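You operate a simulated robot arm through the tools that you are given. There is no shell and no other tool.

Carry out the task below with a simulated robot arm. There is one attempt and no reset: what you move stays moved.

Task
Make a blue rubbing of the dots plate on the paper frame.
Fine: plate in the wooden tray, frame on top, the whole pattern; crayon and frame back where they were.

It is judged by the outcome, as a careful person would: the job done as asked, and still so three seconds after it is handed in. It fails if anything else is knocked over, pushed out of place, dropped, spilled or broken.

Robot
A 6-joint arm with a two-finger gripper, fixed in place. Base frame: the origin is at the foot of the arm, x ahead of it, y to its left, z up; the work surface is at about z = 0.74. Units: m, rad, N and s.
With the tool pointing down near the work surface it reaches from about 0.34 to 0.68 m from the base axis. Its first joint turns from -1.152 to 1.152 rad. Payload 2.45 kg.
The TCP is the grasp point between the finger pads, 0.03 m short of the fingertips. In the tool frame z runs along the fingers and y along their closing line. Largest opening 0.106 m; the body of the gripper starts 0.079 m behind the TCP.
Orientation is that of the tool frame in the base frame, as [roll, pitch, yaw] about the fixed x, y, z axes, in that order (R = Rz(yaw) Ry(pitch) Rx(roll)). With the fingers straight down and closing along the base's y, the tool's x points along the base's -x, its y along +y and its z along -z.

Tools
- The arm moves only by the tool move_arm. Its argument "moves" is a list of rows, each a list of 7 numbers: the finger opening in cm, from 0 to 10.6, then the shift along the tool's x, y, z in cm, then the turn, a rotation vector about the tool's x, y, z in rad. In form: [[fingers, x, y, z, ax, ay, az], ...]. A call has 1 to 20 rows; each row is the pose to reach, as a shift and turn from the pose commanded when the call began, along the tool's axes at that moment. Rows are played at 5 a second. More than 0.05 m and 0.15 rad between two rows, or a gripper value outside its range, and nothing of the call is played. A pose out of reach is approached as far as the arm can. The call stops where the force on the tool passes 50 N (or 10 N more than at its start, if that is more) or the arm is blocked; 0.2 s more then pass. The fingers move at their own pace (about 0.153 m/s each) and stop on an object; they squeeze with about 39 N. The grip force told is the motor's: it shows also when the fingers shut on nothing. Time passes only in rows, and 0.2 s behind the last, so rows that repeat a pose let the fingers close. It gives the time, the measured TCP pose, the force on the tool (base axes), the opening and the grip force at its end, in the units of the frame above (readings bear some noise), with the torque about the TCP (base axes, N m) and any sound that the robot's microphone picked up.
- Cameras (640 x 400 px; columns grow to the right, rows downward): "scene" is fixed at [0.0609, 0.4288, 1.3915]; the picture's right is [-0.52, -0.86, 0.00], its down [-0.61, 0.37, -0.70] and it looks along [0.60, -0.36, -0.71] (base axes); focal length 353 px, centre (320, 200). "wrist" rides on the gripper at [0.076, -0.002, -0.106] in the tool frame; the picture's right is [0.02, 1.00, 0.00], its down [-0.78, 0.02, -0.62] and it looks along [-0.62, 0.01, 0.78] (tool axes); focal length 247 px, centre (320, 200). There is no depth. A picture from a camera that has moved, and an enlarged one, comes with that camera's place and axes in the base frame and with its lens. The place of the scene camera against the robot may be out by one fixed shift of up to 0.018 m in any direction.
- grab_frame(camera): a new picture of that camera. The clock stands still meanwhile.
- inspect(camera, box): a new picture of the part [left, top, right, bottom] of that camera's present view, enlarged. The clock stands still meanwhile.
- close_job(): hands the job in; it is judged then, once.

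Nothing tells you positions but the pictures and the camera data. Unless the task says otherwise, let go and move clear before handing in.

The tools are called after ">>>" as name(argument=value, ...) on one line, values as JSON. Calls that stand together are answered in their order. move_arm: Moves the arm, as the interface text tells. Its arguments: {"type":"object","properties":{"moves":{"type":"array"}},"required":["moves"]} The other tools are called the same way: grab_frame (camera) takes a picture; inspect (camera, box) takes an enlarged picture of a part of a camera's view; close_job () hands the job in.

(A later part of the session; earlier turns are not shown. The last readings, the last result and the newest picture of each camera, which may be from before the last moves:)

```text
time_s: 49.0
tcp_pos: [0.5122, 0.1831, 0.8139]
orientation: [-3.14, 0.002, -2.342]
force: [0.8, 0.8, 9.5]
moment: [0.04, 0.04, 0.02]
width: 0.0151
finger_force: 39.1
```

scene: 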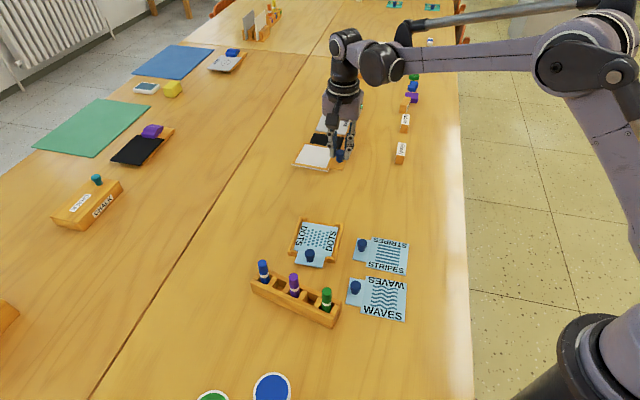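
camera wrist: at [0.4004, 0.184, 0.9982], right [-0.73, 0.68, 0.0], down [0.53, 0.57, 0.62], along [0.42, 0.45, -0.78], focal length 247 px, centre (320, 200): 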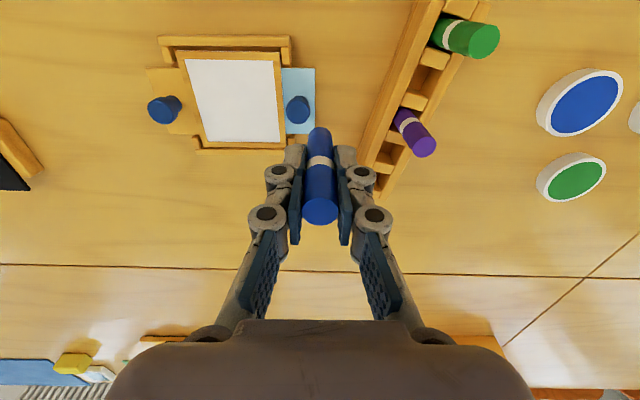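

Contact at about 9.5 N. I'll make a short test stroke and see the mark and force.

>>> move_arm(moves=[[0.5, 0, 0.4, -0.02, 0, 0, 0], [0.5, 0, 0.8, -0.02, 0, 0, 0], [0.5, 0, 1.2, -0.02, 0, 0, 0]])

>>> inspect(camera="scene", box=[290, 210, 350, 250])

>>> inspect(camera="wrist", box=[200, 70, 440, 220])

```text
time_s: 49.8
tcp_pos: [0.5036, 0.1916, 0.8145]
orientation: [-3.14, 0.001, -2.342]
force: [4.7, -4.5, 12.2]
moment: [-0.3, -0.26, 0.0]
width: 0.0152
finger_force: 39.0
```

```text
10.00 times, centred on (320, 230) of scene
camera zoom: at [0.0608, 0.4286, 1.3916], right [-0.52, -0.86, 0.0], down [-0.61, 0.37, -0.7], along [0.6, -0.36, -0.71], focal length 3534 px, centre (320, -100)
```

zoom: 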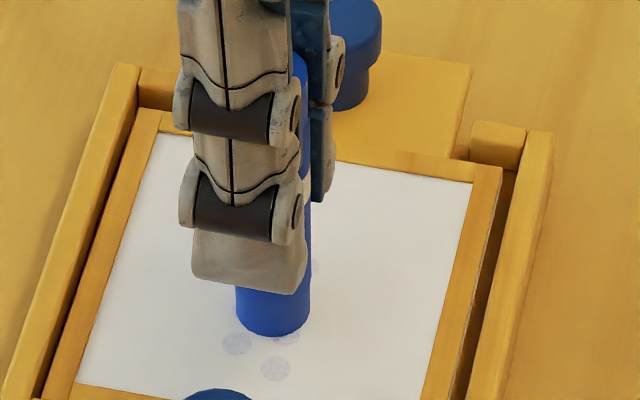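

```text
2.67 times, centred on (320, 145) of wrist
camera zoom: at [0.4511, 0.137, 0.9218], right [-0.73, 0.68, 0.0], down [0.53, 0.57, 0.62], along [0.42, 0.45, -0.78], focal length 659 px, centre (320, 347)
```

zoom: 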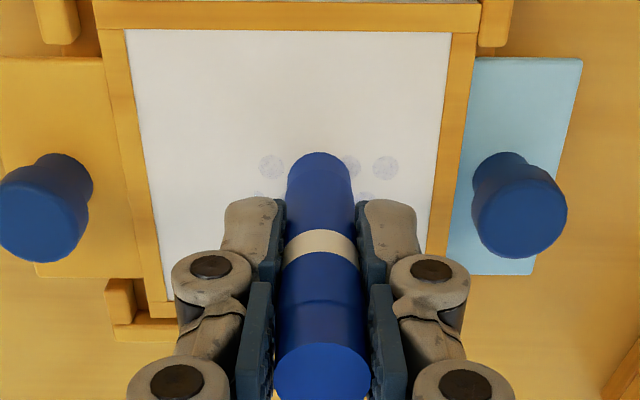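

Faint dots appear under the stroke, so it's working. Let me look at the mark more closely.

>>> inspect(camera="wrist", box=[280, 110, 376, 170])

>>> inspect(camera="scene", box=[300, 230, 336, 254])

```text
6.67 times, centred on (328, 140) of wrist
camera zoom: at [0.4511, 0.137, 0.9218], right [-0.73, 0.68, 0.0], down [0.53, 0.57, 0.62], along [0.42, 0.45, -0.78], focal length 1646 px, centre (267, 600)
```

zoom: 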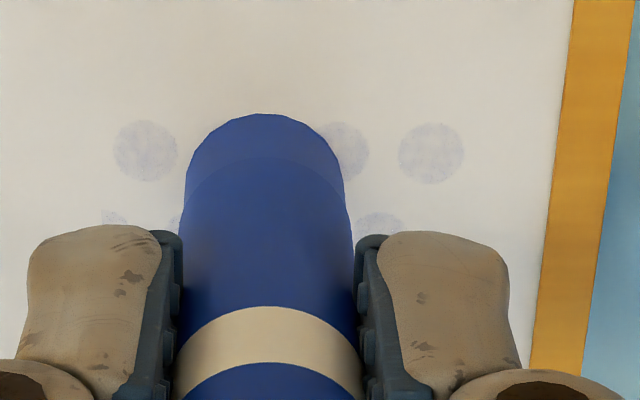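

```text
16.00 times, centred on (318, 242) of scene
camera zoom: at [0.0608, 0.4286, 1.3916], right [-0.52, -0.86, 0.0], down [-0.61, 0.37, -0.7], along [0.6, -0.36, -0.71], focal length 5655 px, centre (352, -472)
```

zoom: 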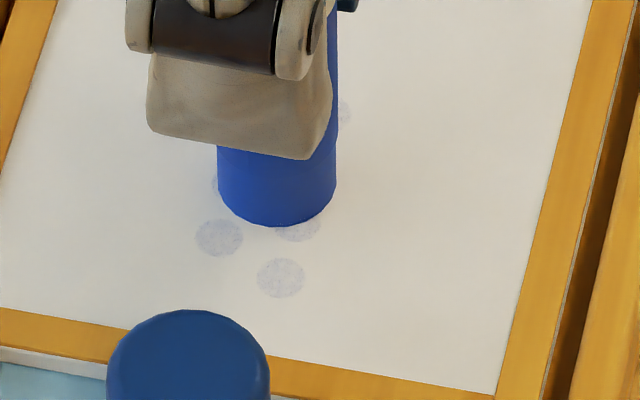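

Dots show up across a fairly wide band around the crayon. I'll go to the corner of the pattern and begin serpentine strokes with slightly less pressure.

>>> move_arm(moves=[[0.5, 0, 0.5, -0.02, 0, 0, 0], [0.5, 0, 1.0, -0.02, 0, 0, 0], [0.5, 0, 1.5, -0.02, 0, 0, 0], [0.5, 0.5, 1.5, -0.02, 0, 0, 0], [0.5, 1.0, 1.5, -0.02, 0, 0, 0], [0.5, 1.5, 1.5, -0.02, 0, 0, 0], [0.5, 2.0, 1.5, -0.02, 0, 0, 0], [0.5, 2.5, 1.5, -0.02, 0, 0, 0]])

>>> inspect(camera="scene", box=[290, 215, 350, 255])

>>> inspect(camera="wrist", box=[200, 70, 440, 220])

```text
time_s: 51.6
tcp_pos: [0.4753, 0.1853, 0.8141]
orientation: [3.141, 0.002, -2.339]
force: [2.7, 3.6, 9.2]
moment: [0.21, -0.21, 0.02]
width: 0.015
finger_force: 39.2
```

```text
10.00 times, centred on (320, 235) of scene
camera zoom: at [0.0608, 0.4288, 1.3915], right [-0.52, -0.86, 0.0], down [-0.61, 0.37, -0.7], along [0.6, -0.36, -0.71], focal length 3534 px, centre (320, -150)
```

zoom: 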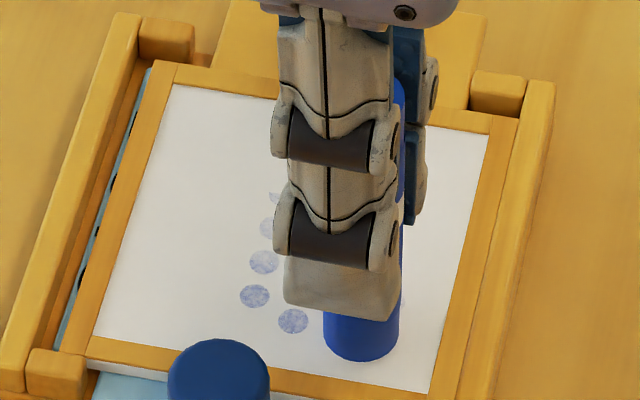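

```text
2.67 times, centred on (320, 145) of wrist
camera zoom: at [0.4231, 0.1304, 0.9217], right [-0.73, 0.68, 0.0], down [0.53, 0.57, 0.62], along [0.42, 0.46, -0.78], focal length 659 px, centre (320, 347)
```

zoom: 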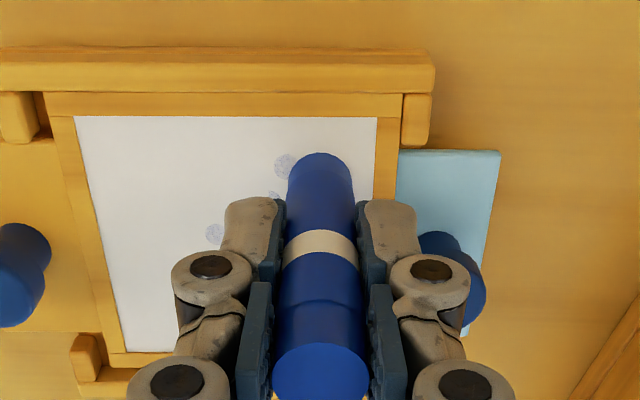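

The crayon's friction slid the frame against the near rail, which could double the marks. I'll lift off and look at the paper before continuing.

>>> move_arm(moves=[[0.5, 0, 0, -0.5, 0, 0, 0], [0.5, 0, 0, -2.5, 0, 0, 0], [0.5, 0, 0, -5, 0, 0, 0], [0.5, 0, 3, -7, 0, 0, 0], [0.5, 0, 6, -7, 0, 0, 0], [0.5, 0, 6, -7, 0, 0, 0]])

>>> inspect(camera="wrist", box=[110, 20, 350, 170])

>>> inspect(camera="scene", box=[290, 215, 350, 255])

```text
time_s: 53.0
tcp_pos: [0.4311, 0.2261, 0.8819]
orientation: [-3.139, -0.001, -2.341]
force: [-0.2, 0.6, -1.7]
moment: [0.01, -0.02, -0.02]
width: 0.0152
finger_force: 38.9
```

```text
2.67 times, centred on (230, 95) of wrist
camera zoom: at [0.3787, 0.1714, 0.9899], right [-0.73, 0.68, 0.0], down [0.53, 0.57, 0.62], along [0.42, 0.45, -0.78], focal length 659 px, centre (560, 480)
```

zoom: 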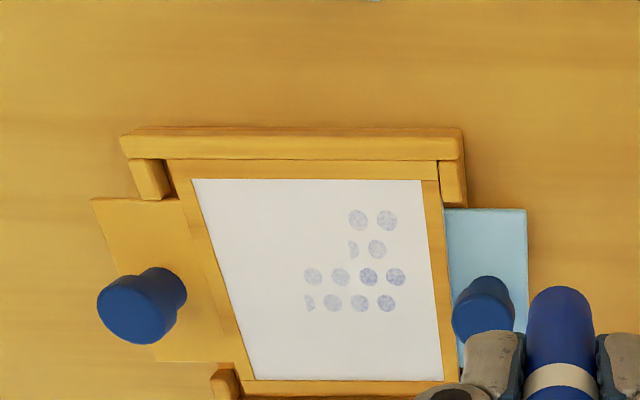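

```text
10.00 times, centred on (320, 235) of scene
camera zoom: at [0.0609, 0.4288, 1.3915], right [-0.52, -0.86, 0.0], down [-0.61, 0.37, -0.7], along [0.6, -0.36, -0.71], focal length 3534 px, centre (320, -150)
```

zoom: 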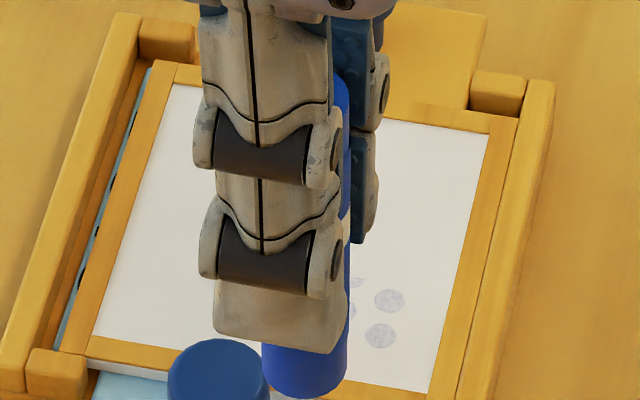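

The marks are clean and the pattern is centred on the paper (about ±2.8 cm); the crayon covers roughly ±8 mm. The frame now rests against the near rail and the end posts, so I'll use one-directional strokes toward those posts so nothing shifts any more.

>>> move_arm(moves=[[0.5, 0.05, -4, 0, 0, 0, 0], [0.5, 0.1, -8, 0, 0, 0, 0], [0.5, 0.18, -11.09, 0, 0, 0, 0], [0.5, 0.18, -11.09, 3, 0, 0, 0], [0.5, 0.18, -11.09, 6, 0, 0, 0], [0.5, 0.18, -11.09, 6.7, 0, 0, 0], [0.5, 0.18, -11.09, 6.7, 0, 0, 0]])

>>> inspect(camera="wrist", box=[250, 70, 490, 220])

>>> inspect(camera="scene", box=[290, 205, 350, 255])

```text
time_s: 54.6
tcp_pos: [0.5084, 0.1474, 0.8172]
orientation: [-3.141, 0.0, -2.341]
force: [0.5, 0.2, -0.9]
moment: [0.03, -0.03, 0.0]
width: 0.0155
finger_force: 38.8
```

```text
2.67 times, centred on (370, 145) of wrist
camera zoom: at [0.4569, 0.0932, 0.9241], right [-0.73, 0.68, 0.0], down [0.53, 0.57, 0.62], along [0.42, 0.46, -0.78], focal length 659 px, centre (187, 347)
```

zoom: 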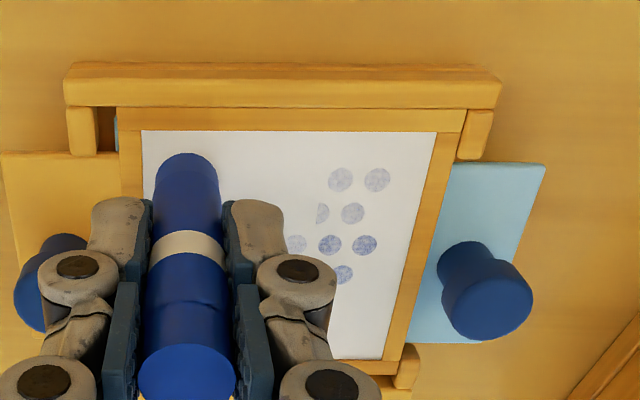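

```text
8.00 times, centred on (320, 230) of scene
camera zoom: at [0.0609, 0.4288, 1.3915], right [-0.52, -0.86, 0.0], down [-0.61, 0.37, -0.7], along [0.6, -0.36, -0.71], focal length 2827 px, centre (320, -40)
```

zoom: 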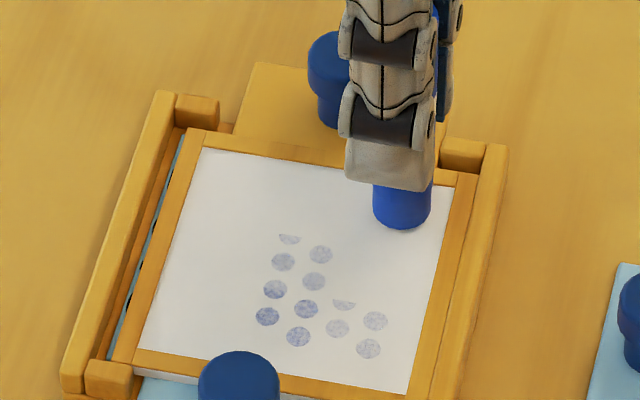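

Positioned at the pattern's first corner, 2–3 mm above the paper. First full stroke now.

>>> move_arm(moves=[[0.5, 0, 0, 0.2, 0, 0, 0], [0.5, 0, 0.1, 0.3, 0, 0, 0], [0.5, 0, 0.8, 0.3, 0, 0, 0], [0.5, 0, 1.6, 0.3, 0, 0, 0], [0.5, 0, 2.4, 0.3, 0, 0, 0], [0.5, 0, 3.2, 0.3, 0, 0, 0], [0.5, 0, 4.0, 0.3, 0, 0, 0], [0.5, 0, 4.7, 0.3, 0, 0, 0], [0.5, 0, 5.2, 0.3, 0, 0, 0]])

>>> inspect(camera="scene", box=[290, 205, 350, 255])

```text
time_s: 56.6
tcp_pos: [0.4728, 0.1835, 0.8151]
orientation: [-3.139, -0.001, -2.34]
force: [3.0, -3.5, 6.3]
moment: [-0.13, -0.15, 0.0]
width: 0.0152
finger_force: 38.3
```

```text
8.00 times, centred on (320, 230) of scene
camera zoom: at [0.0608, 0.4287, 1.3915], right [-0.52, -0.86, 0.0], down [-0.61, 0.37, -0.7], along [0.6, -0.36, -0.71], focal length 2827 px, centre (320, -40)
```

zoom: 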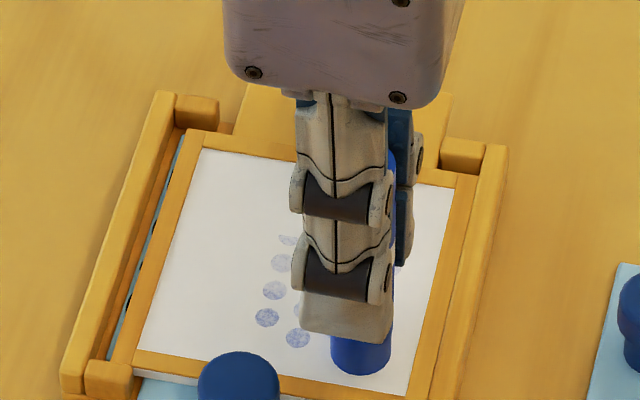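

6 N at the end of the stroke. Lifting, returning, and doing the next line with a touch more pressure.

>>> move_arm(moves=[[0.5, 0, 0, -0.5, 0, 0, 0], [0.5, -0.3, -2.6, -0.5, 0, 0, 0], [0.5, -0.6, -5.2, -0.5, 0, 0, 0], [0.5, -0.6, -5.2, -0.1, 0, 0, 0], [0.5, -0.6, -5.1, 0.03, 0, 0, 0], [0.5, -0.6, -4.4, 0.03, 0, 0, 0], [0.5, -0.6, -3.6, 0.03, 0, 0, 0], [0.5, -0.6, -2.8, 0.03, 0, 0, 0], [0.5, -0.6, -2.0, 0.03, 0, 0, 0], [0.5, -0.6, -1.2, 0.03, 0, 0, 0], [0.5, -0.6, -0.5, 0.03, 0, 0, 0], [0.5, -0.6, 0, 0.03, 0, 0, 0]])

>>> move_arm(moves=[[0.5, 0, 0, -0.5, 0, 0, 0], [0.5, -0.3, -2.6, -0.6, 0, 0, 0], [0.5, -0.6, -5.2, -0.6, 0, 0, 0], [0.5, -0.6, -5.2, -0.6, 0, 0, 0]])

>>> inspect(camera="scene", box=[290, 205, 350, 255])

>>> inspect(camera="wrist", box=[250, 70, 490, 220])

```text
time_s: 59.2
tcp_pos: [0.4759, 0.1886, 0.8133]
orientation: [3.14, 0.0, -2.34]
force: [2.6, -2.6, 8.3]
moment: [-0.21, -0.18, 0.0]
width: 0.0151
finger_force: 38.8
```

```text
time_s: 60.2
tcp_pos: [0.5178, 0.1557, 0.8192]
orientation: [-3.14, -0.001, -2.34]
force: [0.1, -0.1, -0.9]
moment: [-0.02, 0.0, -0.02]
width: 0.0153
finger_force: 38.9
```

```text
8.00 times, centred on (320, 230) of scene
camera zoom: at [0.0609, 0.4288, 1.3915], right [-0.52, -0.86, 0.0], down [-0.61, 0.37, -0.7], along [0.6, -0.36, -0.71], focal length 2827 px, centre (320, -40)
```

zoom: 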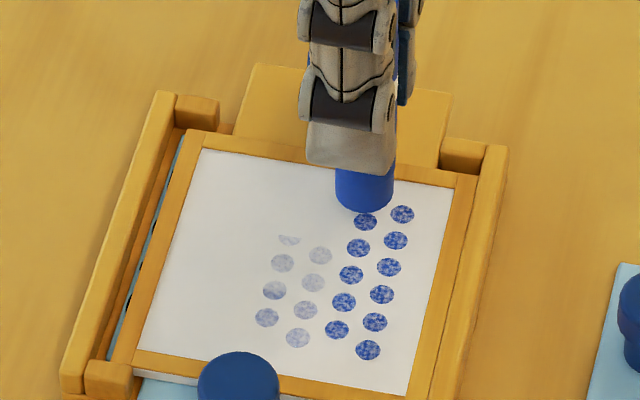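

```text
2.67 times, centred on (370, 145) of wrist
camera zoom: at [0.4654, 0.1005, 0.9271], right [-0.73, 0.68, 0.0], down [0.53, 0.57, 0.62], along [0.42, 0.46, -0.78], focal length 659 px, centre (187, 347)
```

zoom: 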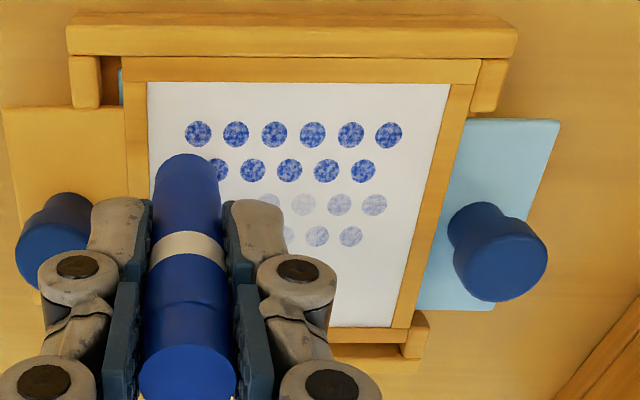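

Two rows of dots are now fully and evenly blue. Continuing the same way, two lines per call.

>>> move_arm(moves=[[0.5, 0, 0, 0.45, 0, 0, 0], [0.5, 0, 0.1, 0.6, 0, 0, 0], [0.5, 0, 0.8, 0.6, 0, 0, 0], [0.5, 0, 1.6, 0.6, 0, 0, 0], [0.5, 0, 2.4, 0.6, 0, 0, 0], [0.5, 0, 3.2, 0.6, 0, 0, 0], [0.5, 0, 4.0, 0.6, 0, 0, 0], [0.5, 0, 4.7, 0.6, 0, 0, 0], [0.5, 0, 5.2, 0.6, 0, 0, 0], [0.5, 0, 5.2, 0.1, 0, 0, 0], [0.5, -0.3, 2.6, 0, 0, 0, 0], [0.5, -0.6, 0, 0, 0, 0, 0], [0.5, -0.6, 0, 0.45, 0, 0, 0], [0.5, -0.6, 0.1, 0.6, 0, 0, 0], [0.5, -0.6, 1.0, 0.6, 0, 0, 0], [0.5, -0.6, 1.9, 0.6, 0, 0, 0], [0.5, -0.6, 2.8, 0.6, 0, 0, 0], [0.5, -0.6, 3.7, 0.6, 0, 0, 0], [0.5, -0.6, 4.5, 0.6, 0, 0, 0], [0.5, -0.6, 5.2, 0.6, 0, 0, 0]])

>>> move_arm(moves=[[0.5, 0, 0, -0.5, 0, 0, 0], [0.5, -0.3, -2.6, -0.6, 0, 0, 0], [0.5, -0.6, -5.2, -0.6, 0, 0, 0], [0.5, -0.6, -5.2, -0.6, 0, 0, 0]])

>>> inspect(camera="scene", box=[290, 205, 350, 255])

>>> inspect(camera="wrist", box=[250, 70, 490, 220])

```text
time_s: 64.4
tcp_pos: [0.4844, 0.199, 0.8144]
orientation: [3.14, -0.001, -2.341]
force: [0.9, -1.1, 2.8]
moment: [-0.05, -0.05, 0.02]
width: 0.015
finger_force: 39.1
```

```text
time_s: 65.4
tcp_pos: [0.5265, 0.1651, 0.8204]
orientation: [-3.141, 0.001, -2.341]
force: [0.2, 0.1, -0.2]
moment: [0.02, 0.04, 0.01]
width: 0.0153
finger_force: 38.9
```

```text
8.00 times, centred on (320, 230) of scene
camera zoom: at [0.0609, 0.4288, 1.3915], right [-0.52, -0.86, 0.0], down [-0.61, 0.37, -0.7], along [0.6, -0.36, -0.71], focal length 2827 px, centre (320, -40)
```

zoom: 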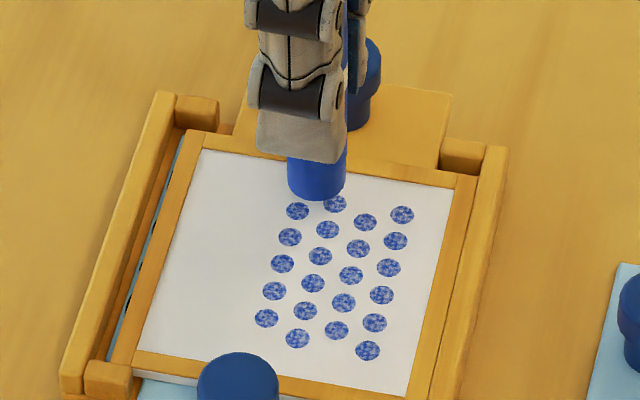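

```text
2.67 times, centred on (370, 145) of wrist
camera zoom: at [0.4749, 0.1109, 0.9287], right [-0.73, 0.68, 0.0], down [0.53, 0.57, 0.62], along [0.42, 0.46, -0.78], focal length 659 px, centre (187, 347)
```

zoom: 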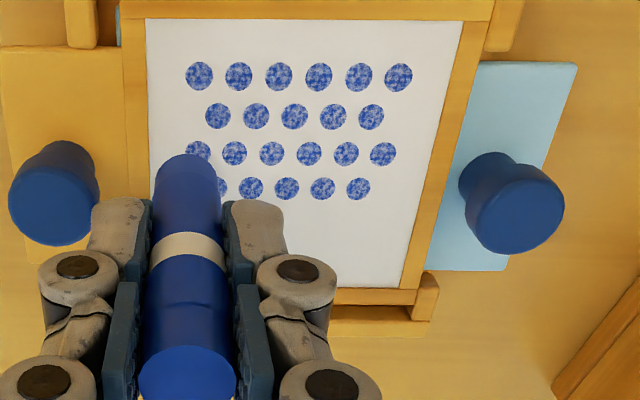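

Four rows done. Continuing with slightly more depth since the last force was only ~3 N.

>>> move_arm(moves=[[0.5, -0.3, 0, 0.45, 0, 0, 0], [0.5, -0.3, 0.1, 0.64, 0, 0, 0], [0.5, -0.3, 0.8, 0.64, 0, 0, 0], [0.5, -0.3, 1.6, 0.64, 0, 0, 0], [0.5, -0.3, 2.4, 0.64, 0, 0, 0], [0.5, -0.3, 3.2, 0.64, 0, 0, 0], [0.5, -0.3, 4.0, 0.64, 0, 0, 0], [0.5, -0.3, 4.7, 0.64, 0, 0, 0], [0.5, -0.3, 5.2, 0.64, 0, 0, 0], [0.5, -0.3, 5.2, 0.1, 0, 0, 0], [0.5, -0.6, 2.6, 0, 0, 0, 0], [0.5, -0.9, 0, 0, 0, 0, 0], [0.5, -0.9, 0, 0.45, 0, 0, 0], [0.5, -0.9, 0.1, 0.64, 0, 0, 0], [0.5, -0.9, 1.0, 0.64, 0, 0, 0], [0.5, -0.9, 1.9, 0.64, 0, 0, 0], [0.5, -0.9, 2.8, 0.64, 0, 0, 0], [0.5, -0.9, 3.7, 0.64, 0, 0, 0], [0.5, -0.9, 4.5, 0.64, 0, 0, 0], [0.5, -0.9, 5.2, 0.64, 0, 0, 0]])

>>> move_arm(moves=[[0.5, 0, 0, -0.5, 0, 0, 0], [0.5, -0.3, -2.6, -0.6, 0, 0, 0], [0.5, -0.6, -5.2, -0.6, 0, 0, 0], [0.5, -0.6, -5.2, -0.6, 0, 0, 0]])

>>> inspect(camera="scene", box=[290, 205, 350, 255])

>>> inspect(camera="wrist", box=[250, 50, 490, 200])

```text
time_s: 69.6
tcp_pos: [0.4966, 0.2084, 0.8143]
orientation: [3.141, 0.0, -2.34]
force: [3.4, -2.9, 8.4]
moment: [-0.18, -0.16, -0.02]
width: 0.0154
finger_force: 39.2
```

```text
time_s: 70.6
tcp_pos: [0.5389, 0.1746, 0.8202]
orientation: [-3.141, 0.0, -2.339]
force: [-0.6, 0.3, -0.6]
moment: [0.01, -0.01, 0.02]
width: 0.0153
finger_force: 38.7
```

```text
8.00 times, centred on (320, 230) of scene
camera zoom: at [0.0609, 0.4288, 1.3915], right [-0.52, -0.86, 0.0], down [-0.61, 0.37, -0.7], along [0.6, -0.36, -0.71], focal length 2827 px, centre (320, -40)
```

zoom: 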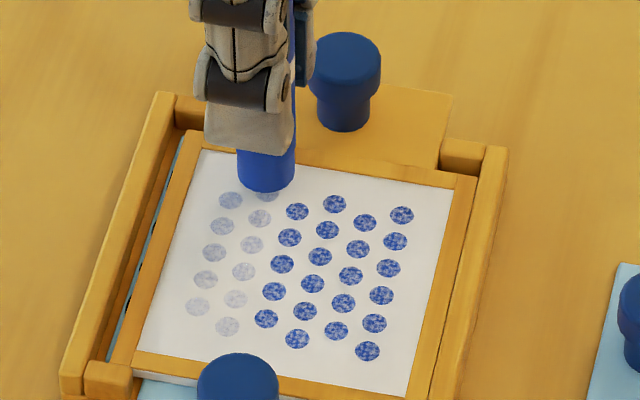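

```text
2.67 times, centred on (370, 125) of wrist
camera zoom: at [0.4866, 0.1209, 0.9266], right [-0.73, 0.68, 0.0], down [0.53, 0.57, 0.62], along [0.42, 0.46, -0.78], focal length 659 px, centre (187, 400)
```

zoom: 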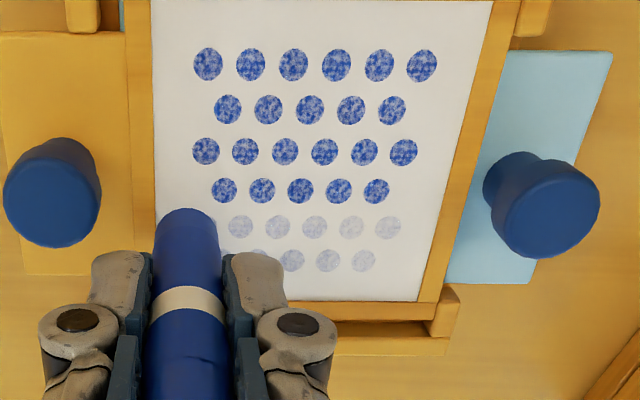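

Rows five and six are faint so far; two more lines over them.

>>> move_arm(moves=[[0.5, 0, 0, 0.45, 0, 0, 0], [0.5, 0, 0.1, 0.62, 0, 0, 0], [0.5, 0, 0.8, 0.62, 0, 0, 0], [0.5, 0, 1.6, 0.62, 0, 0, 0], [0.5, 0, 2.4, 0.62, 0, 0, 0], [0.5, 0, 3.2, 0.62, 0, 0, 0], [0.5, 0, 4.0, 0.62, 0, 0, 0], [0.5, 0, 4.7, 0.62, 0, 0, 0], [0.5, 0, 5.2, 0.62, 0, 0, 0], [0.5, 0, 5.2, 0.1, 0, 0, 0], [0.5, -0.3, 2.6, 0, 0, 0, 0], [0.5, -0.7, 0, 0, 0, 0, 0], [0.5, -0.7, 0, 0.45, 0, 0, 0], [0.5, -0.7, 0.1, 0.62, 0, 0, 0], [0.5, -0.7, 1.0, 0.62, 0, 0, 0], [0.5, -0.7, 1.9, 0.62, 0, 0, 0], [0.5, -0.7, 2.8, 0.62, 0, 0, 0], [0.5, -0.7, 3.7, 0.62, 0, 0, 0], [0.5, -0.7, 4.5, 0.62, 0, 0, 0], [0.5, -0.7, 5.2, 0.62, 0, 0, 0]])

>>> move_arm(moves=[[0.5, 0, 0, -0.5, 0, 0, 0], [0.5, 0.1, -2.6, -0.6, 0, 0, 0], [0.5, 0.3, -5.2, -0.6, 0, 0, 0], [0.5, 0.3, -5.2, -0.6, 0, 0, 0]])

>>> inspect(camera="scene", box=[290, 205, 350, 255])

>>> inspect(camera="wrist", box=[250, 40, 490, 190])

```text
time_s: 74.8
tcp_pos: [0.5035, 0.2165, 0.8128]
orientation: [-3.137, 0.001, -2.342]
force: [6.8, -6.8, 19.0]
moment: [-0.38, -0.37, -0.02]
width: 0.0154
finger_force: 38.4
```

```text
time_s: 75.8
tcp_pos: [0.5404, 0.179, 0.8197]
orientation: [-3.14, -0.001, -2.342]
force: [-0.6, 0.4, -0.5]
moment: [0.03, 0.02, -0.02]
width: 0.015
finger_force: 39.5
```

```text
8.00 times, centred on (320, 230) of scene
camera zoom: at [0.0609, 0.4288, 1.3915], right [-0.52, -0.86, 0.0], down [-0.61, 0.37, -0.7], along [0.6, -0.36, -0.71], focal length 2827 px, centre (320, -40)
```

zoom: 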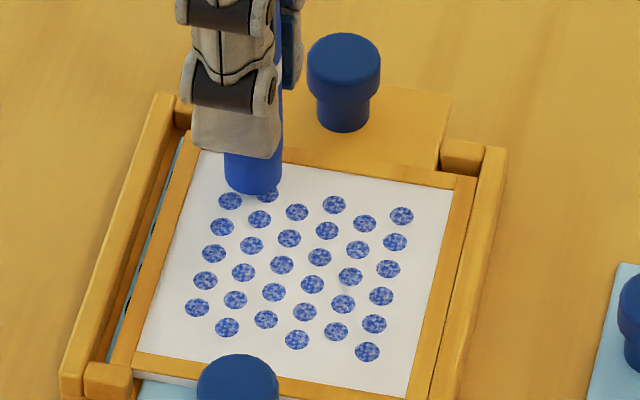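

```text
2.67 times, centred on (370, 115) of wrist
camera zoom: at [0.4876, 0.1245, 0.9264], right [-0.73, 0.68, 0.0], down [0.53, 0.57, 0.62], along [0.42, 0.46, -0.78], focal length 659 px, centre (187, 427)
```

zoom: 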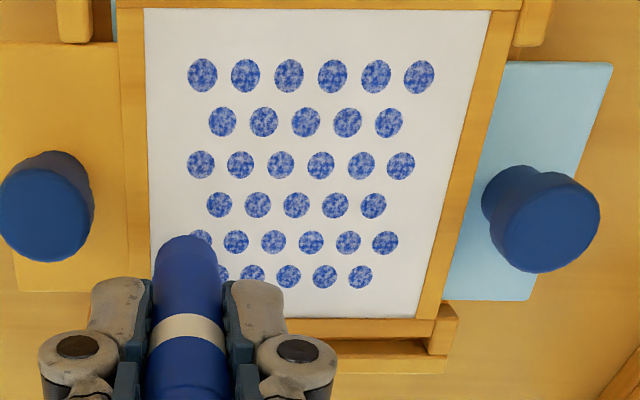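

All six rows are now blue. I'll lift away and check the entire paper, including the part hidden by the crayon.

>>> move_arm(moves=[[0.5, 0, 0, -2, 0, 0, 0], [0.5, 0, 0, -5, 0, 0, 0], [0.5, 0, 3, -7.5, 0, 0, 0], [0.5, 1, 7, -7.5, 0, 0, 0], [0.5, 1, 11, -7.5, 0, 0, 0], [0.5, 1, 11, -7.5, 0, 0, 0], [0.5, 1, 11, -7.5, 0, 0, 0]])

>>> inspect(camera="wrist", box=[120, 10, 340, 148])

>>> inspect(camera="scene", box=[280, 205, 360, 260])

>>> grab_frame(camera="scene")

```text
time_s: 77.4
tcp_pos: [0.4554, 0.2482, 0.8942]
orientation: [-3.141, 0.0, -2.34]
force: [-0.2, 0.2, 0.0]
moment: [0.04, -0.02, 0.02]
width: 0.0153
finger_force: 38.5
```

```text
2.90 times, centred on (230, 79) of wrist
camera zoom: at [0.4025, 0.1939, 1.0017], right [-0.73, 0.68, 0.0], down [0.53, 0.57, 0.62], along [0.42, 0.45, -0.78], focal length 716 px, centre (581, 551)
```

zoom: 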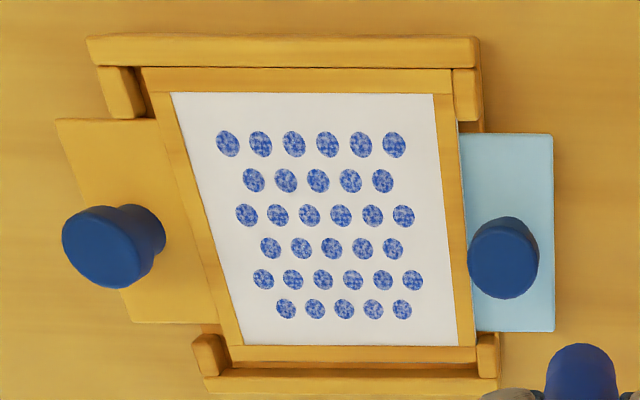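

```text
7.27 times, centred on (320, 232) of scene
camera zoom: at [0.0609, 0.4288, 1.3915], right [-0.52, -0.86, 0.0], down [-0.61, 0.37, -0.7], along [0.6, -0.36, -0.71], focal length 2570 px, centre (320, -36)
```

zoom: 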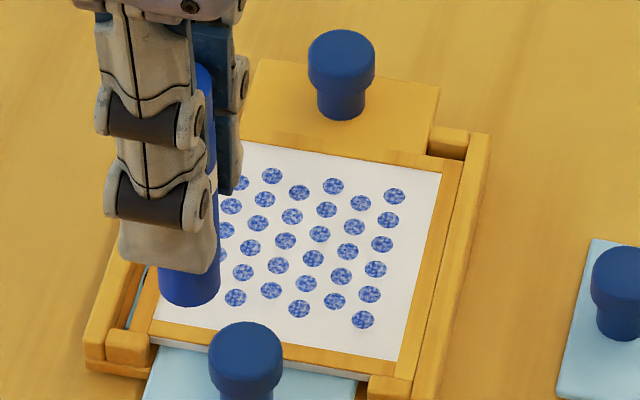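

```text
taken
```

scene: 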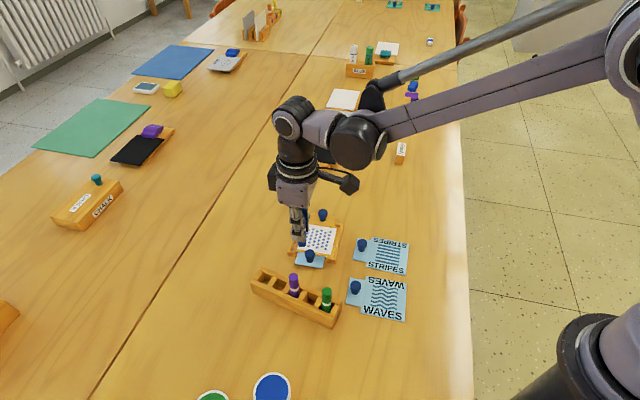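

The full 33-dot pattern is on the paper. Now I'll carry the crayon back above its slot, using the reverse of the tracked motions, and check alignment.

>>> move_arm(moves=[[0.5, -1.5, 1.3, -2, 0, 0, 0], [0.5, -3.2, 2.75, -3.6, 0, 0, 0], [0.5, -4.9, 4.2, -3.6, 0, 0, 0], [0.5, -6.47, 5.53, -3.6, 0, 0, 0], [0.5, -6.47, 5.53, -3.6, 0, 0, 0], [0.5, -6.47, 5.53, -3.6, 0, 0, 0]])

>>> inspect(camera="wrist", box=[240, 60, 400, 240])

>>> inspect(camera="scene", box=[210, 180, 330, 310])

```text
time_s: 78.8
tcp_pos: [0.4604, 0.3346, 0.9311]
orientation: [-3.14, 0.001, -2.34]
force: [0.4, 0.3, -0.1]
moment: [0.01, 0.01, -0.01]
width: 0.015
finger_force: 39.2
```

```text
2.22 times, centred on (320, 150) of wrist
camera zoom: at [0.4074, 0.2798, 1.038], right [-0.73, 0.68, 0.0], down [0.53, 0.57, 0.62], along [0.42, 0.45, -0.78], focal length 549 px, centre (320, 311)
```

zoom: 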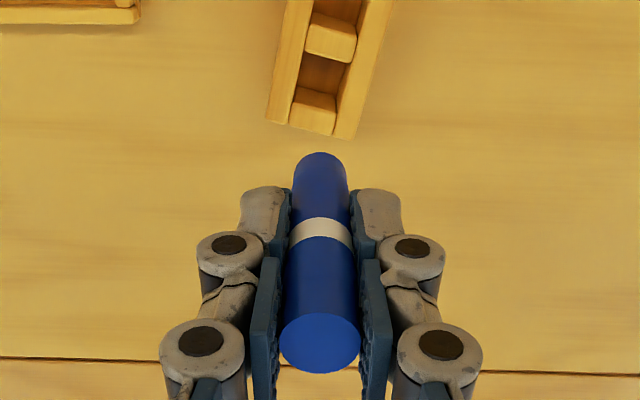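

```text
3.08 times, centred on (270, 245) of scene
camera zoom: at [0.0609, 0.4288, 1.3915], right [-0.52, -0.86, 0.0], down [-0.61, 0.37, -0.7], along [0.6, -0.36, -0.71], focal length 1087 px, centre (474, 62)
```

zoom: 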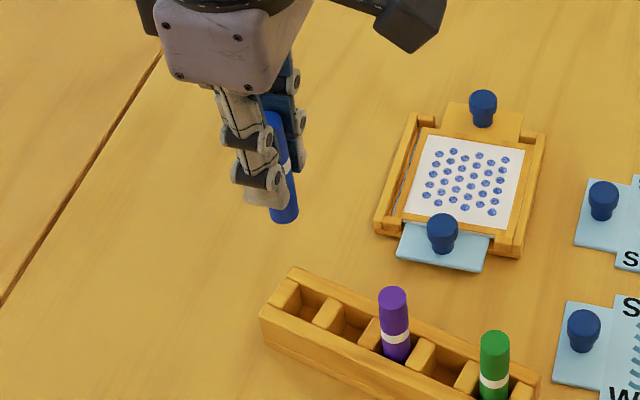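

The crayon slid up only ~1.5 mm in the grip and is still straight. I'll descend until its tip is just above the rack and verify alignment with the slot.

>>> move_arm(moves=[[0.5, 0, 0, 2.5, 0, 0, 0], [0.5, 0, 0, 5, 0, 0, 0], [0.5, 0, 0, 7.5, 0, 0, 0], [0.5, 0, 0, 8.5, 0, 0, 0], [0.5, 0, 0, 8.5, 0, 0, 0], [0.5, 0, 0, 8.5, 0, 0, 0]])

>>> inspect(camera="wrist", box=[256, 70, 384, 150])

>>> inspect(camera="scene", box=[230, 240, 310, 300])

```text
time_s: 80.2
tcp_pos: [0.4593, 0.3322, 0.8453]
orientation: [-3.14, 0.001, -2.34]
force: [-0.5, 0.0, -0.2]
moment: [-0.01, 0.01, -0.01]
width: 0.0153
finger_force: 38.4
```

```text
5.00 times, centred on (320, 110) of wrist
camera zoom: at [0.4068, 0.2781, 0.9519], right [-0.73, 0.68, 0.0], down [0.53, 0.57, 0.62], along [0.42, 0.45, -0.78], focal length 1235 px, centre (320, 650)
```

zoom: 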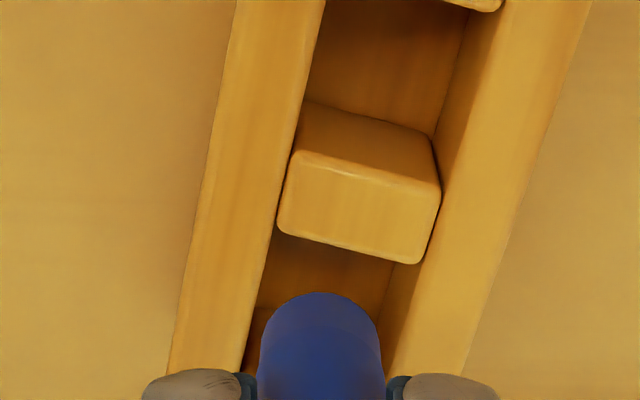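

```text
6.67 times, centred on (270, 270) of scene
camera zoom: at [0.0609, 0.4288, 1.3915], right [-0.52, -0.86, 0.0], down [-0.61, 0.37, -0.7], along [0.6, -0.36, -0.71], focal length 2356 px, centre (653, -267)
```

zoom: 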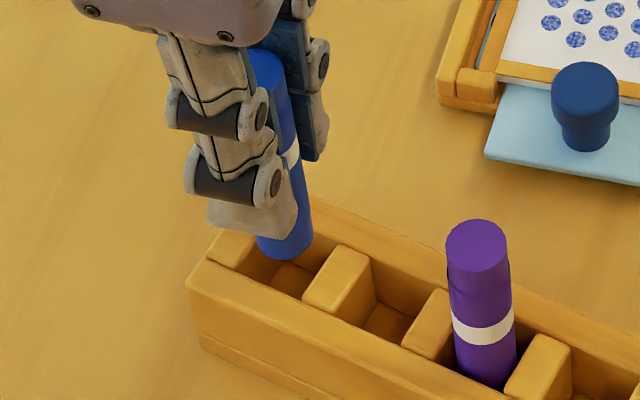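

The crayon's projection onto the rack matches where it originally entered the slot. Lowering it in.

>>> move_arm(moves=[[0.5, 0, 0.08, 0.8, 0, 0, 0], [0.5, 0, 0.08, 1.6, 0, 0, 0], [0.5, 0, 0.08, 2.3, 0, 0, 0], [0.5, 0, 0.08, 2.3, 0, 0, 0]])

>>> inspect(camera="wrist", box=[256, 70, 384, 150])

>>> inspect(camera="scene", box=[230, 240, 310, 300])

```text
time_s: 81.2
tcp_pos: [0.4585, 0.3336, 0.8224]
orientation: [-3.14, -0.001, -2.34]
force: [0.5, -1.1, -0.2]
moment: [-0.01, 0.01, -0.03]
width: 0.0151
finger_force: 39.6
```

```text
5.00 times, centred on (320, 110) of wrist
camera zoom: at [0.4061, 0.2797, 0.9292], right [-0.73, 0.68, 0.0], down [0.53, 0.57, 0.62], along [0.42, 0.46, -0.78], focal length 1235 px, centre (320, 650)
```

zoom: 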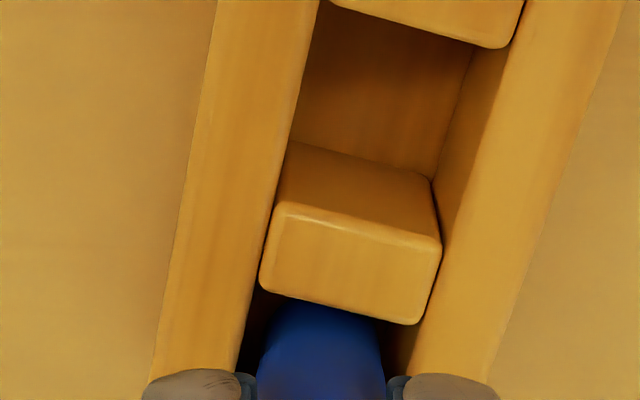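

```text
6.67 times, centred on (270, 270) of scene
camera zoom: at [0.0609, 0.4288, 1.3915], right [-0.52, -0.86, 0.0], down [-0.61, 0.37, -0.7], along [0.6, -0.36, -0.71], focal length 2356 px, centre (653, -267)
```

zoom: 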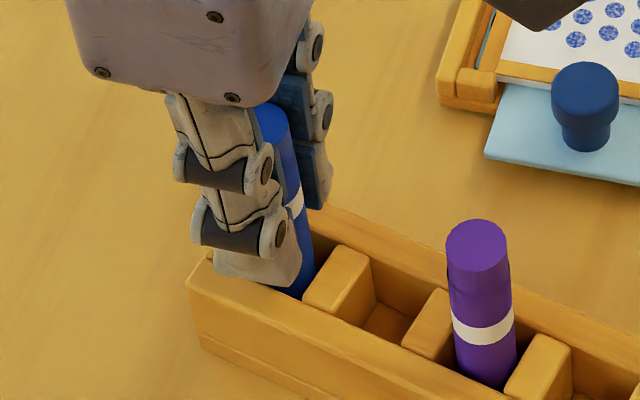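

The tip is inside the slot with no contact force. Continuing to the floor.

>>> move_arm(moves=[[0.5, 0, 0, 0.5, 0, 0, 0], [0.5, 0, 0, 1.0, 0, 0, 0], [0.5, 0, 0, 1.25, 0, 0, 0], [0.5, 0, 0, 1.25, 0, 0, 0]])

```text
time_s: 82.2
tcp_pos: [0.4587, 0.3338, 0.8088]
orientation: [-3.139, 0.001, -2.341]
force: [0.4, 0.2, -0.4]
moment: [0.02, -0.02, 0.0]
width: 0.0154
finger_force: 38.8
```

>>> move_arm(moves=[[0.5, 0, 0, 0.05, 0, 0, 0], [0.5, 0, 0, 0.1, 0, 0, 0], [0.5, 0, 0, 0.1, 0, 0, 0]])

>>> inspect(camera="wrist", box=[230, 90, 410, 225])

>>> inspect(camera="scene", box=[230, 230, 310, 300])

```text
time_s: 83.0
tcp_pos: [0.4585, 0.334, 0.8092]
orientation: [-3.139, -0.001, -2.342]
force: [-0.5, 0.5, -0.5]
moment: [-0.02, 0.01, -0.02]
width: 0.0154
finger_force: 39.2
```

```text
2.96 times, centred on (320, 158) of wrist
camera zoom: at [0.4065, 0.2796, 0.9162], right [-0.73, 0.68, 0.0], down [0.53, 0.57, 0.62], along [0.42, 0.45, -0.78], focal length 732 px, centre (320, 326)
```

zoom: 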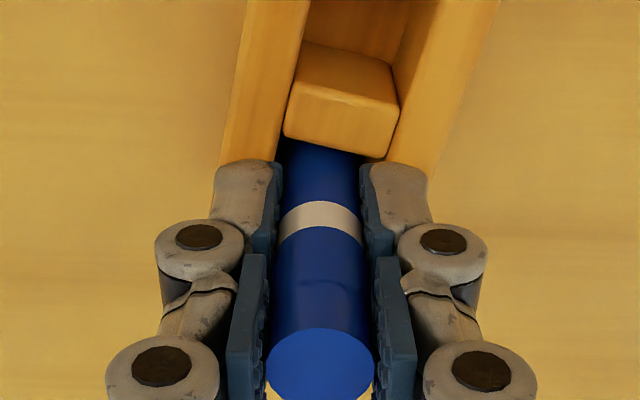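

```text
5.71 times, centred on (270, 265) of scene
camera zoom: at [0.0609, 0.4288, 1.3915], right [-0.52, -0.86, 0.0], down [-0.61, 0.37, -0.7], along [0.6, -0.36, -0.71], focal length 2020 px, centre (606, -171)
```

zoom: 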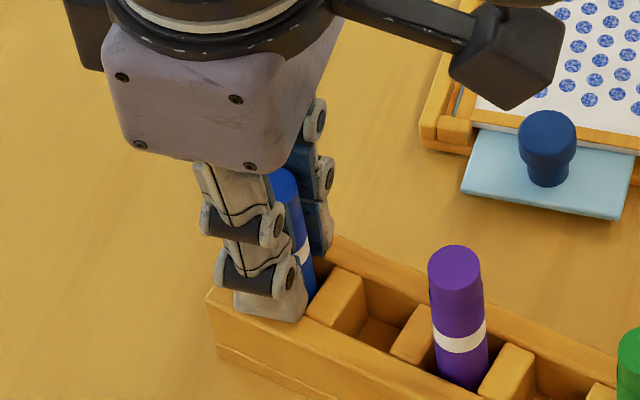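

>>> move_arm(moves=[[0.5, 0, 0, 0.05, 0, 0, 0], [0.5, 0, 0, 0.1, 0, 0, 0], [0.5, 0, 0, 0.1, 0, 0, 0]])

```text
time_s: 83.8
tcp_pos: [0.4581, 0.3347, 0.8079]
orientation: [-3.141, 0.0, -2.341]
force: [0.3, -1.1, 5.3]
moment: [0.07, 0.02, -0.01]
width: 0.0154
finger_force: 38.9
```

Now it rests on the slot floor (5 N). Opening and rising straight up.

>>> move_arm(moves=[[1.8, 0, 0, 0, 0, 0, 0], [3.5, 0, 0, 0, 0, 0, 0], [4.5, 0, 0, 0, 0, 0, 0], [4.5, 0, 0, 0, 0, 0, 0], [4.5, 0, 0, -2, 0, 0, 0], [4.5, 0, 0, -5, 0, 0, 0], [4.5, 0, 0, -9, 0, 0, 0], [4.5, 0, 0, -12, 0, 0, 0], [4.5, 0, 0, -12, 0, 0, 0]])

>>> inspect(camera="wrist", box=[240, 60, 400, 190])

>>> inspect(camera="scene", box=[240, 240, 350, 330])

```text
time_s: 85.8
tcp_pos: [0.4594, 0.3346, 0.9275]
orientation: [-3.141, -0.001, -2.34]
force: [-0.1, -0.1, 0.1]
moment: [0.0, 0.01, -0.02]
width: 0.0448
finger_force: 0.0
```

```text
3.08 times, centred on (320, 125) of wrist
camera zoom: at [0.4061, 0.2795, 1.0355], right [-0.73, 0.68, 0.0], down [0.53, 0.57, 0.62], along [0.42, 0.45, -0.78], focal length 760 px, centre (320, 431)
```

zoom: 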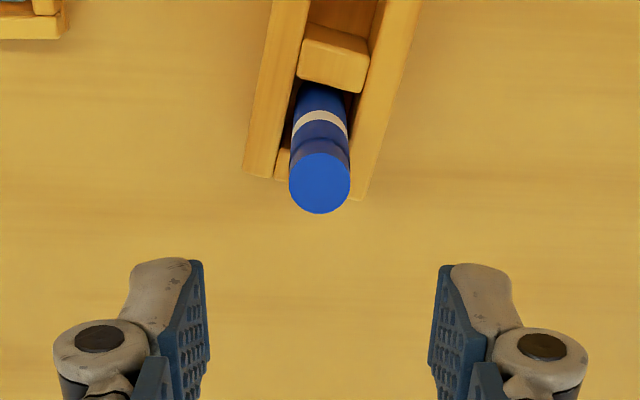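

```text
4.44 times, centred on (295, 285) of scene
camera zoom: at [0.0609, 0.4288, 1.3915], right [-0.52, -0.86, 0.0], down [-0.61, 0.37, -0.7], along [0.6, -0.36, -0.71], focal length 1571 px, centre (431, -178)
```

zoom: 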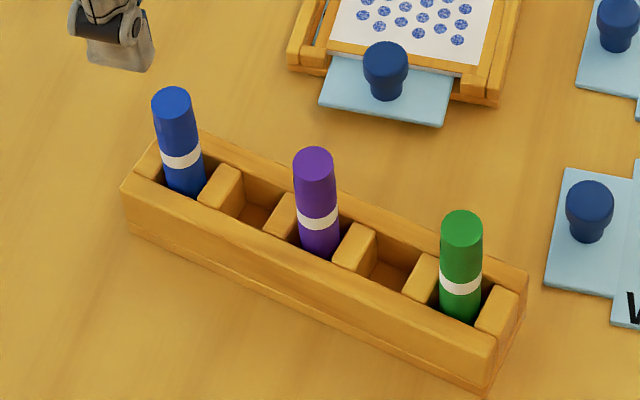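

The crayon is back in its slot exactly as before. Next, back above the frame's knob at the tray's far end.

>>> move_arm(moves=[[5, 1.46, -4.0, 0, 0, 0, 0], [5, 2.92, -8.0, 0, 0, 0, 0], [5, 4.4, -12.0, 0, 0, 0, 0], [5, 5.85, -16.0, 0, 0, 0, 0], [5, 7.3, -20.0, 0, 0, 0, 0], [5, 7.3, -20.0, 3, 0, 0, 0], [5, 7.3, -20.0, 5, 0, 0, 0], [5, 7.3, -20.0, 5, 0, 0, 0], [5, 7.3, -20.0, 5, 0, 0, 0]])

>>> inspect(camera="wrist", box=[270, 30, 510, 180])

>>> inspect(camera="scene", box=[280, 190, 370, 265])

```text
time_s: 87.8
tcp_pos: [0.5539, 0.1441, 0.8767]
orientation: [-3.14, -0.001, -2.341]
force: [-0.2, -0.7, 1.2]
moment: [-0.03, 0.02, 0.0]
width: 0.0499
finger_force: 0.1
```

```text
2.67 times, centred on (390, 105) of wrist
camera zoom: at [0.5007, 0.0888, 0.9844], right [-0.73, 0.68, 0.0], down [0.53, 0.57, 0.62], along [0.42, 0.46, -0.78], focal length 659 px, centre (133, 453)
```

zoom: 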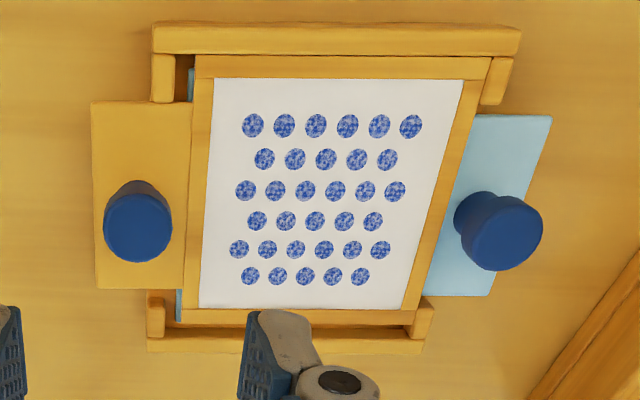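

```text
5.33 times, centred on (325, 228) of scene
camera zoom: at [0.0609, 0.4288, 1.3915], right [-0.52, -0.86, 0.0], down [-0.61, 0.37, -0.7], along [0.6, -0.36, -0.71], focal length 1885 px, centre (293, 53)
```

zoom: 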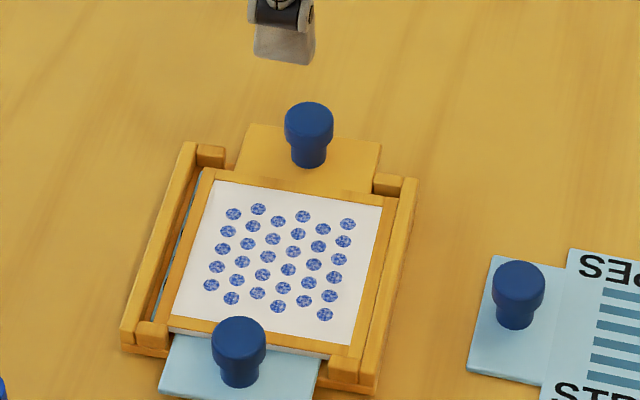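

The knob is ~2.6 mm nearer than the tool axis. Correcting and descending part way.

>>> move_arm(moves=[[5, 0.15, 0.05, 1.5, 0, 0, 0], [5, 0.26, 0.08, 3.5, 0, 0, 0], [5, 0.26, 0.08, 5, 0, 0, 0], [5, 0.26, 0.08, 5, 0, 0, 0], [5, 0.26, 0.08, 5, 0, 0, 0]])

>>> inspect(camera="wrist", box=[230, 60, 470, 210])

>>> inspect(camera="scene", box=[280, 190, 370, 265])

```text
time_s: 89.0
tcp_pos: [0.5504, 0.1417, 0.8279]
orientation: [-3.14, -0.001, -2.341]
force: [0.5, -0.2, 0.4]
moment: [-0.03, -0.03, -0.02]
width: 0.0497
finger_force: 0.1
```

```text
2.67 times, centred on (350, 135) of wrist
camera zoom: at [0.4982, 0.0869, 0.9354], right [-0.73, 0.68, 0.0], down [0.53, 0.57, 0.62], along [0.42, 0.45, -0.78], focal length 659 px, centre (240, 373)
```

zoom: 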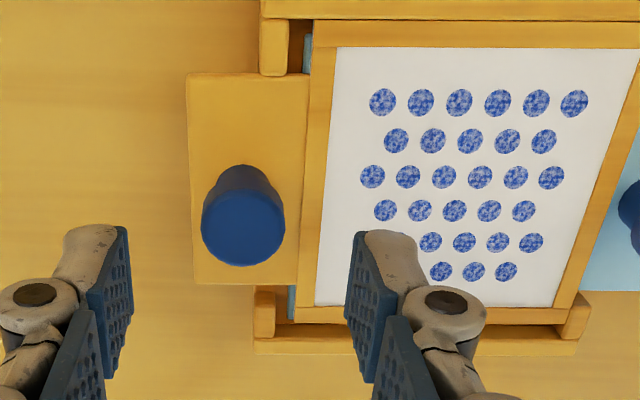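

```text
5.33 times, centred on (325, 228) of scene
camera zoom: at [0.0609, 0.4288, 1.3915], right [-0.52, -0.86, 0.0], down [-0.61, 0.37, -0.7], along [0.6, -0.36, -0.71], focal length 1885 px, centre (293, 53)
```

zoom: 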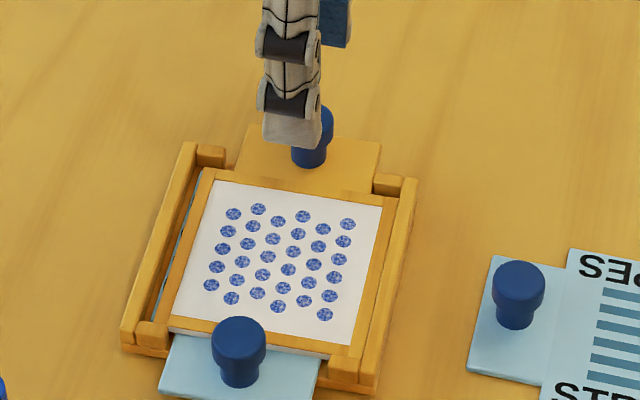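

Aligned. Descend and close on the knob.

>>> move_arm(moves=[[5, 0, 0.03, 1.5, 0, 0, 0], [5, 0, 0.03, 2.7, 0, 0, 0], [5, 0, 0.03, 3.15, 0, 0, 0], [5, 0, 0.03, 3.15, 0, 0, 0], [0.5, 0, 0.03, 3.15, 0, 0, 0], [0.5, 0, 0.03, 3.15, 0, 0, 0], [0.5, 0, 0.03, 3.15, 0, 0, 0]])

>>> inspect(camera="wrist", box=[230, 60, 470, 210])

>>> inspect(camera="scene", box=[280, 190, 370, 265])

```text
time_s: 90.6
tcp_pos: [0.5502, 0.1407, 0.7961]
orientation: [-3.14, 0.001, -2.341]
force: [-0.1, -0.5, 0.3]
moment: [0.03, 0.04, 0.03]
width: 0.0198
finger_force: 39.3
```

```text
2.67 times, centred on (350, 135) of wrist
camera zoom: at [0.4975, 0.0861, 0.9043], right [-0.73, 0.68, 0.0], down [0.53, 0.57, 0.62], along [0.42, 0.45, -0.78], focal length 659 px, centre (240, 373)
```

zoom: 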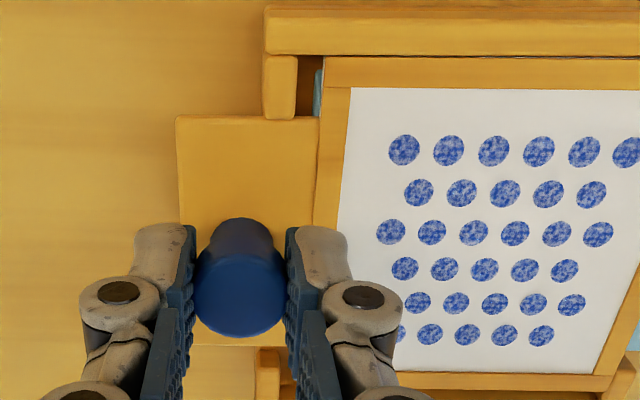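

```text
5.33 times, centred on (325, 228) of scene
camera zoom: at [0.0609, 0.4288, 1.3915], right [-0.52, -0.86, 0.0], down [-0.61, 0.37, -0.7], along [0.6, -0.36, -0.71], focal length 1885 px, centre (293, 53)
```

zoom: 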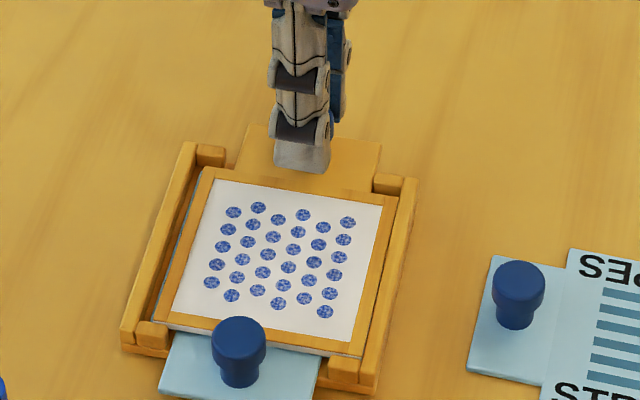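

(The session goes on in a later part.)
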